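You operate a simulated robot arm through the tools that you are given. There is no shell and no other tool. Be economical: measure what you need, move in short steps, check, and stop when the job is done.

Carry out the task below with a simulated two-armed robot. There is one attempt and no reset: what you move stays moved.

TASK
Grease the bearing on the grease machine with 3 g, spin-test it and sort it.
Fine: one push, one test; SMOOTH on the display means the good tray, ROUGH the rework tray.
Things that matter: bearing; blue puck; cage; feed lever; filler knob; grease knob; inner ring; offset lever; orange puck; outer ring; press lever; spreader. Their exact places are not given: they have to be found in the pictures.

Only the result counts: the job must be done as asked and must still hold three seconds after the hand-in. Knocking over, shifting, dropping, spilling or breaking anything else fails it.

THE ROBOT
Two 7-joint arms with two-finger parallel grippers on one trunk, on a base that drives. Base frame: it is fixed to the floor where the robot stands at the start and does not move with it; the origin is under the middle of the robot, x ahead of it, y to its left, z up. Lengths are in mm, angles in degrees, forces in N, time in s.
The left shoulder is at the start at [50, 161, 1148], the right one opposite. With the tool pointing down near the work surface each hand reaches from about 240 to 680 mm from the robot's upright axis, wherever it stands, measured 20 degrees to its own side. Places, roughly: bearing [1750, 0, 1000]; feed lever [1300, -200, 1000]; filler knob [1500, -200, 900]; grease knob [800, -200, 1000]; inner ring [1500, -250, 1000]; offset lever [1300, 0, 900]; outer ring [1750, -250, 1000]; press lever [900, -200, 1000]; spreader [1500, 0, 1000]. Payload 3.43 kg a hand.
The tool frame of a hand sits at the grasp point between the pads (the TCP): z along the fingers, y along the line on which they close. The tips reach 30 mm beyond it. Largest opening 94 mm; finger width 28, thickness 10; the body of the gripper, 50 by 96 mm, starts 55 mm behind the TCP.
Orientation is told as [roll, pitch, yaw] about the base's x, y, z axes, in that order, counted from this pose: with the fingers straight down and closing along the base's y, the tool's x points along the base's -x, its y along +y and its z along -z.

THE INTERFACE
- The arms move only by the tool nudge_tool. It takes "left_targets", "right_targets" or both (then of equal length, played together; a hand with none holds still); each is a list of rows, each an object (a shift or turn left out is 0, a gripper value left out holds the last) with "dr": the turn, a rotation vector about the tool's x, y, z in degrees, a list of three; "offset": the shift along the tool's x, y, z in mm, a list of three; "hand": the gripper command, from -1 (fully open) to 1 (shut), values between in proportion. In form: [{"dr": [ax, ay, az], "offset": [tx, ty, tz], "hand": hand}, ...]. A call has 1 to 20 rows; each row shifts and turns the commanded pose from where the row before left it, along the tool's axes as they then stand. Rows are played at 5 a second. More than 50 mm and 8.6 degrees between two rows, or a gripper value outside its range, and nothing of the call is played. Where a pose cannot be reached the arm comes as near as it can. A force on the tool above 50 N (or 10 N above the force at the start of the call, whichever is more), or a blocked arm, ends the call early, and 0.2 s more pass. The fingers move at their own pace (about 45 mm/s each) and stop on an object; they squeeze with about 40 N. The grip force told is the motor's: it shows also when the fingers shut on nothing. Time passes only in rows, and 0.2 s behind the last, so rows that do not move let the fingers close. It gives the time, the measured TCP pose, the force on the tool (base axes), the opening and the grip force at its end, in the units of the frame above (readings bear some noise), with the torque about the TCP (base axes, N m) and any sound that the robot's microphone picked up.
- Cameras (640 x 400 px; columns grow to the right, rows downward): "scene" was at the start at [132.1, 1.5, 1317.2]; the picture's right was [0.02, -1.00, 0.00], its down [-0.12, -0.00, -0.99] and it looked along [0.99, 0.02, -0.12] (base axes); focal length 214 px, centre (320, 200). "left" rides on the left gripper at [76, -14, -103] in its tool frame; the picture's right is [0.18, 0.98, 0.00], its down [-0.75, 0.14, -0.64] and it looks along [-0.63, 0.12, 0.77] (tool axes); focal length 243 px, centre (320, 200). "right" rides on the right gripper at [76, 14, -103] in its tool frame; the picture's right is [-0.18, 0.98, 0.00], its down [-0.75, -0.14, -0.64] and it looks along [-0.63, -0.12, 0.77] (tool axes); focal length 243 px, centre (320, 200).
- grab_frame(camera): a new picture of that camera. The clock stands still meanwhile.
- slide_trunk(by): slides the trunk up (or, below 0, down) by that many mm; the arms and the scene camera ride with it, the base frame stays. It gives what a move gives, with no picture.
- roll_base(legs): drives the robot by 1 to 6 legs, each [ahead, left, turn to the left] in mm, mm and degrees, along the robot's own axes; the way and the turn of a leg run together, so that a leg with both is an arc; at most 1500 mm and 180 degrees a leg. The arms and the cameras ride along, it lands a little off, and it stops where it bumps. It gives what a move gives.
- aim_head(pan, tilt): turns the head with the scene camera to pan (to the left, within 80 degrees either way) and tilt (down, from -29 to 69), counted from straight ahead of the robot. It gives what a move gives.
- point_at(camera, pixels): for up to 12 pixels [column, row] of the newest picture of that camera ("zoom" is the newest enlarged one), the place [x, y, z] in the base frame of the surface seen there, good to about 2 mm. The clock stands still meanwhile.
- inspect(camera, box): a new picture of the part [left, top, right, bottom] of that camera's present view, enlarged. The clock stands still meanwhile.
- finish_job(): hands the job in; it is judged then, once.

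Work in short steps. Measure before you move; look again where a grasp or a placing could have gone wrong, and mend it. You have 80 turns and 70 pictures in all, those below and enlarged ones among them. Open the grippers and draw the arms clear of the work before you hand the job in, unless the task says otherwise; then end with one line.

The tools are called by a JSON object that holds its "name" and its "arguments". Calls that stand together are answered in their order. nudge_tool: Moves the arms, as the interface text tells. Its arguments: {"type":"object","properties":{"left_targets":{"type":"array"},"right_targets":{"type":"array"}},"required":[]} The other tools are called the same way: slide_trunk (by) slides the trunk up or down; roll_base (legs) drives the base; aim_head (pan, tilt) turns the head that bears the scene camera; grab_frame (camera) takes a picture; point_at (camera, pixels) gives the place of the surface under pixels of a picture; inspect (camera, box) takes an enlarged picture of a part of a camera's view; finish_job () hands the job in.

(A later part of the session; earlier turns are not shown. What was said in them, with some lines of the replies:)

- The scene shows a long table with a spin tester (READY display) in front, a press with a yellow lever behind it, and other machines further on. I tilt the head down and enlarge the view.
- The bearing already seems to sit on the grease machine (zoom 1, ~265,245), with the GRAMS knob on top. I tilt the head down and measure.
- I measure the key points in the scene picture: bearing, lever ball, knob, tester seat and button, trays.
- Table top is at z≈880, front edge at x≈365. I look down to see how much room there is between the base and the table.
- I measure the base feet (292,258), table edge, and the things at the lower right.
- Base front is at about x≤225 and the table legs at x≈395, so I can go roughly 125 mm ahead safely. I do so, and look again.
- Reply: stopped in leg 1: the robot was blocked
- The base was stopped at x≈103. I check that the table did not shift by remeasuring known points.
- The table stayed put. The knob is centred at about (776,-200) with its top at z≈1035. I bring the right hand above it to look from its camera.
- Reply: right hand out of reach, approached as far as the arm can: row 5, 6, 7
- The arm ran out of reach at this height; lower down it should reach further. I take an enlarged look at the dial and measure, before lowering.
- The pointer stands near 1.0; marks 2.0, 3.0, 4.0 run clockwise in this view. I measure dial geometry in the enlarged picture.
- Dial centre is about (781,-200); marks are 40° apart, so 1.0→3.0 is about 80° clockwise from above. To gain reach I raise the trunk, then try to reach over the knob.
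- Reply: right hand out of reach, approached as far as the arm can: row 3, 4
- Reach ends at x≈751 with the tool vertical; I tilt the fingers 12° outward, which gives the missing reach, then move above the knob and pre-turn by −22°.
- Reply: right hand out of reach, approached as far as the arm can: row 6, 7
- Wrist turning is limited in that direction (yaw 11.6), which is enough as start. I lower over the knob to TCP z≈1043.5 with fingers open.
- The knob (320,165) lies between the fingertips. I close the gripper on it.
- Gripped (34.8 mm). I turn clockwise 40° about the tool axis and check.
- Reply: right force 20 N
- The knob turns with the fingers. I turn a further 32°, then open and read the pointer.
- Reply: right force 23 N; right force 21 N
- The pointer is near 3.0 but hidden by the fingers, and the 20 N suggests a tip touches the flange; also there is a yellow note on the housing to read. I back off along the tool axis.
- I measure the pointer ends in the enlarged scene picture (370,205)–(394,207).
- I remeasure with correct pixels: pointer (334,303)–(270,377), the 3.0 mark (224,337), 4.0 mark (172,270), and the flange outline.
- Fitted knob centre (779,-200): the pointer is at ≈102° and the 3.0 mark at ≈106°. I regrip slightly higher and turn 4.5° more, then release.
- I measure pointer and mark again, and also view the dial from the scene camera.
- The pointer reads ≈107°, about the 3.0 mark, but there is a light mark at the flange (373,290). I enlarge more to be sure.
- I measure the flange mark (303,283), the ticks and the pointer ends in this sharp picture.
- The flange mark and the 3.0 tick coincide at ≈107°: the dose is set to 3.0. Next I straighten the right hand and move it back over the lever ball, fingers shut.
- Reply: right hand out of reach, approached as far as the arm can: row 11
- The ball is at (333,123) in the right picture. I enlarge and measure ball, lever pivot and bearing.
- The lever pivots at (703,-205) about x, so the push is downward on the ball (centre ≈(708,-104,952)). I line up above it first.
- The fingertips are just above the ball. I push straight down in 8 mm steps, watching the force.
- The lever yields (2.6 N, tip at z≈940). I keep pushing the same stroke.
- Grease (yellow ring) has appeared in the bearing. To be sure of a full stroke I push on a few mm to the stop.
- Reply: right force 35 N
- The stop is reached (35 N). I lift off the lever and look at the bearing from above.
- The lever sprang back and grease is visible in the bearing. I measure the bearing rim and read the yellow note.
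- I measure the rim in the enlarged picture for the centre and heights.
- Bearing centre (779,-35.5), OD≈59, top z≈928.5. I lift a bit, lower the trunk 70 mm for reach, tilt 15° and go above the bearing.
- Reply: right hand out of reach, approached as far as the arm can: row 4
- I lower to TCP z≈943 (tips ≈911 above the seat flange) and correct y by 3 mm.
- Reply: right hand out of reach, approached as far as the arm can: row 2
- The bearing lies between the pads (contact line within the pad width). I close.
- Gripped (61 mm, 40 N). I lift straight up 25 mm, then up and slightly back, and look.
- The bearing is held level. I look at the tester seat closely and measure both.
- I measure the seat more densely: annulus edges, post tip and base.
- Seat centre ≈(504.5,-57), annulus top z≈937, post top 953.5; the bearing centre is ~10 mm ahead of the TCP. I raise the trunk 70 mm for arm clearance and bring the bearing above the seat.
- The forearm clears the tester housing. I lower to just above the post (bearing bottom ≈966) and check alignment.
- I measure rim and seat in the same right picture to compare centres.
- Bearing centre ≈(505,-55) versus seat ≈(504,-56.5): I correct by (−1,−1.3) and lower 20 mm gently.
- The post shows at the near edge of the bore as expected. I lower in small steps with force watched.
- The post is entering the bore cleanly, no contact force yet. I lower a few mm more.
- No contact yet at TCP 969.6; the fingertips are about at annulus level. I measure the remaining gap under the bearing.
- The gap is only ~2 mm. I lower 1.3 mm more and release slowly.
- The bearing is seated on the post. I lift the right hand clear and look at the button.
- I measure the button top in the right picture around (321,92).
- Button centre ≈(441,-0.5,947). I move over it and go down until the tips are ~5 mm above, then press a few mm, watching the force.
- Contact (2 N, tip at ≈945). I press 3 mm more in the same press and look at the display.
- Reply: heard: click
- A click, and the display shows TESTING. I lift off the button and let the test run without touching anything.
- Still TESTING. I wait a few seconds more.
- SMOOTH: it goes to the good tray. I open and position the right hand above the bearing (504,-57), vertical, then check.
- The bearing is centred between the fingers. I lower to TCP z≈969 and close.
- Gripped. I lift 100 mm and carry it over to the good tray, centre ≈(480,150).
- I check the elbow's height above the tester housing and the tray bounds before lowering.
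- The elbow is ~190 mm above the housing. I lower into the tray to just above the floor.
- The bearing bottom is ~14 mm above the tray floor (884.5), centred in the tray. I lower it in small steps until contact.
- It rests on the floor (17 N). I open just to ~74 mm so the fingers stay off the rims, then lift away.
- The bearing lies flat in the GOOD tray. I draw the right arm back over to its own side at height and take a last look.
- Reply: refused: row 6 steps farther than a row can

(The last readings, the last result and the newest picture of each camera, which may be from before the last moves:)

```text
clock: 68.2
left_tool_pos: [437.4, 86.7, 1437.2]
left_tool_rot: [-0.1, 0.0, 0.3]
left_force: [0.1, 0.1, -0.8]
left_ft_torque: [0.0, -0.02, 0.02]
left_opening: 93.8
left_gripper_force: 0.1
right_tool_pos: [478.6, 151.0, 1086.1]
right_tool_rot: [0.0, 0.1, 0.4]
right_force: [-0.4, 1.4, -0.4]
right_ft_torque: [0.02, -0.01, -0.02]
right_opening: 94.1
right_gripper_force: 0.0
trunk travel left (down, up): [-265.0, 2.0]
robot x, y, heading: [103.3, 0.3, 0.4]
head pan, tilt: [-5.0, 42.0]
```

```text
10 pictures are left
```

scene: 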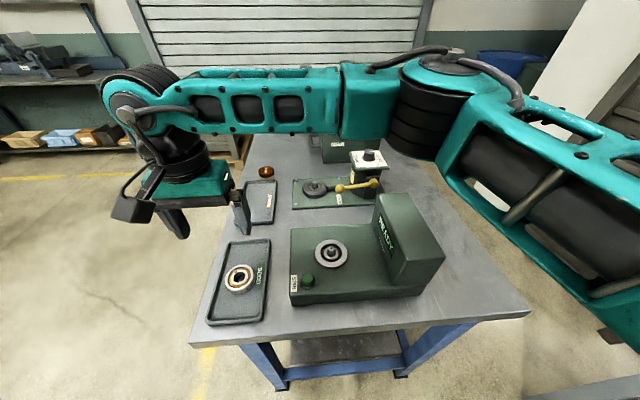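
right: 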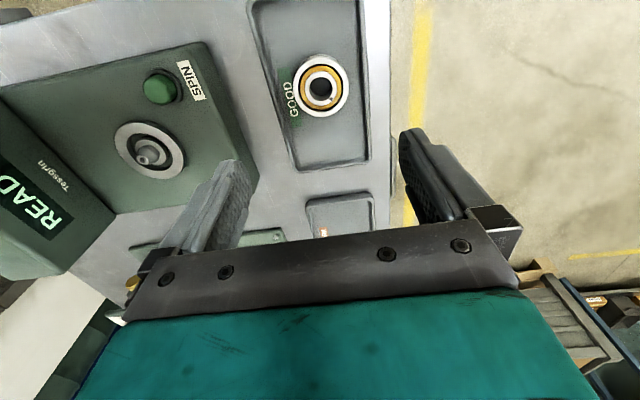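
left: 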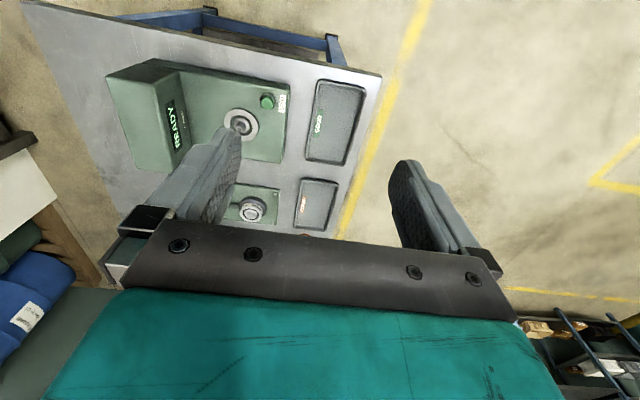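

The move was refused for too large a step; I repeat it with smaller steps.

{"name": "nudge_tool", "arguments": {"right_targets": [{"offset": [0, -38, -22]}, {"offset": [0, -38, -22]}, {"offset": [0, -40, -18]}, {"offset": [0, -40, -18]}, {"offset": [5, -40, -18]}, {"offset": [5, -40, -18]}, {"offset": [5, -40, -18]}, {"offset": [5, -40, -18]}, {}]}}

{"name": "grab_frame", "arguments": {"camera": "scene"}}

```text
clock: 70.2
left_tool_pos: [437.5, 88.9, 1436.9]
left_tool_rot: [-0.1, 0.0, 0.4]
left_force: [-0.4, -0.3, 0.1]
left_ft_torque: [-0.05, 0.05, 0.03]
left_opening: 94.2
left_gripper_force: 0.1
right_tool_pos: [462.3, -166.1, 1237.9]
right_tool_rot: [0.0, 0.2, 0.5]
right_force: [0.0, 0.5, 0.1]
right_ft_torque: [-0.02, 0.01, -0.03]
right_opening: 94.2
right_gripper_force: 0.2
trunk travel left (down, up): [-265.0, 2.0]
robot x, y, heading: [103.8, -3.1, 0.3]
head pan, tilt: [-5.0, 42.0]
```

```text
9 pictures are left
```

scene: 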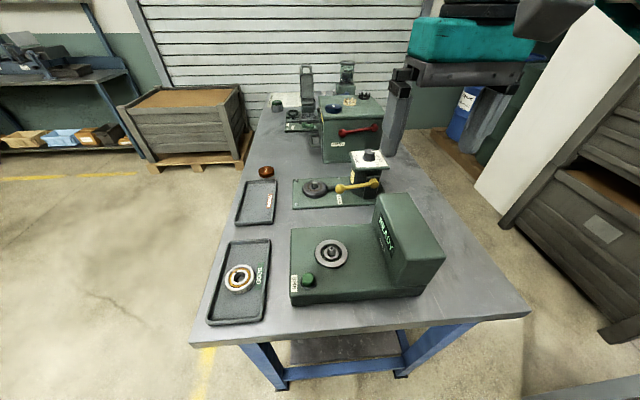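

The bearing lies in the GOOD tray, everything else is in place, and the arms are clear with the grippers open. I hand in.

{"name": "finish_job", "arguments": {}}

```text
The job is handed in.
```

The bearing was greased with one push at the 3.0 g setting, spin-tested once (the display showed SMOOTH) and placed in the good tray; the job is handed in.
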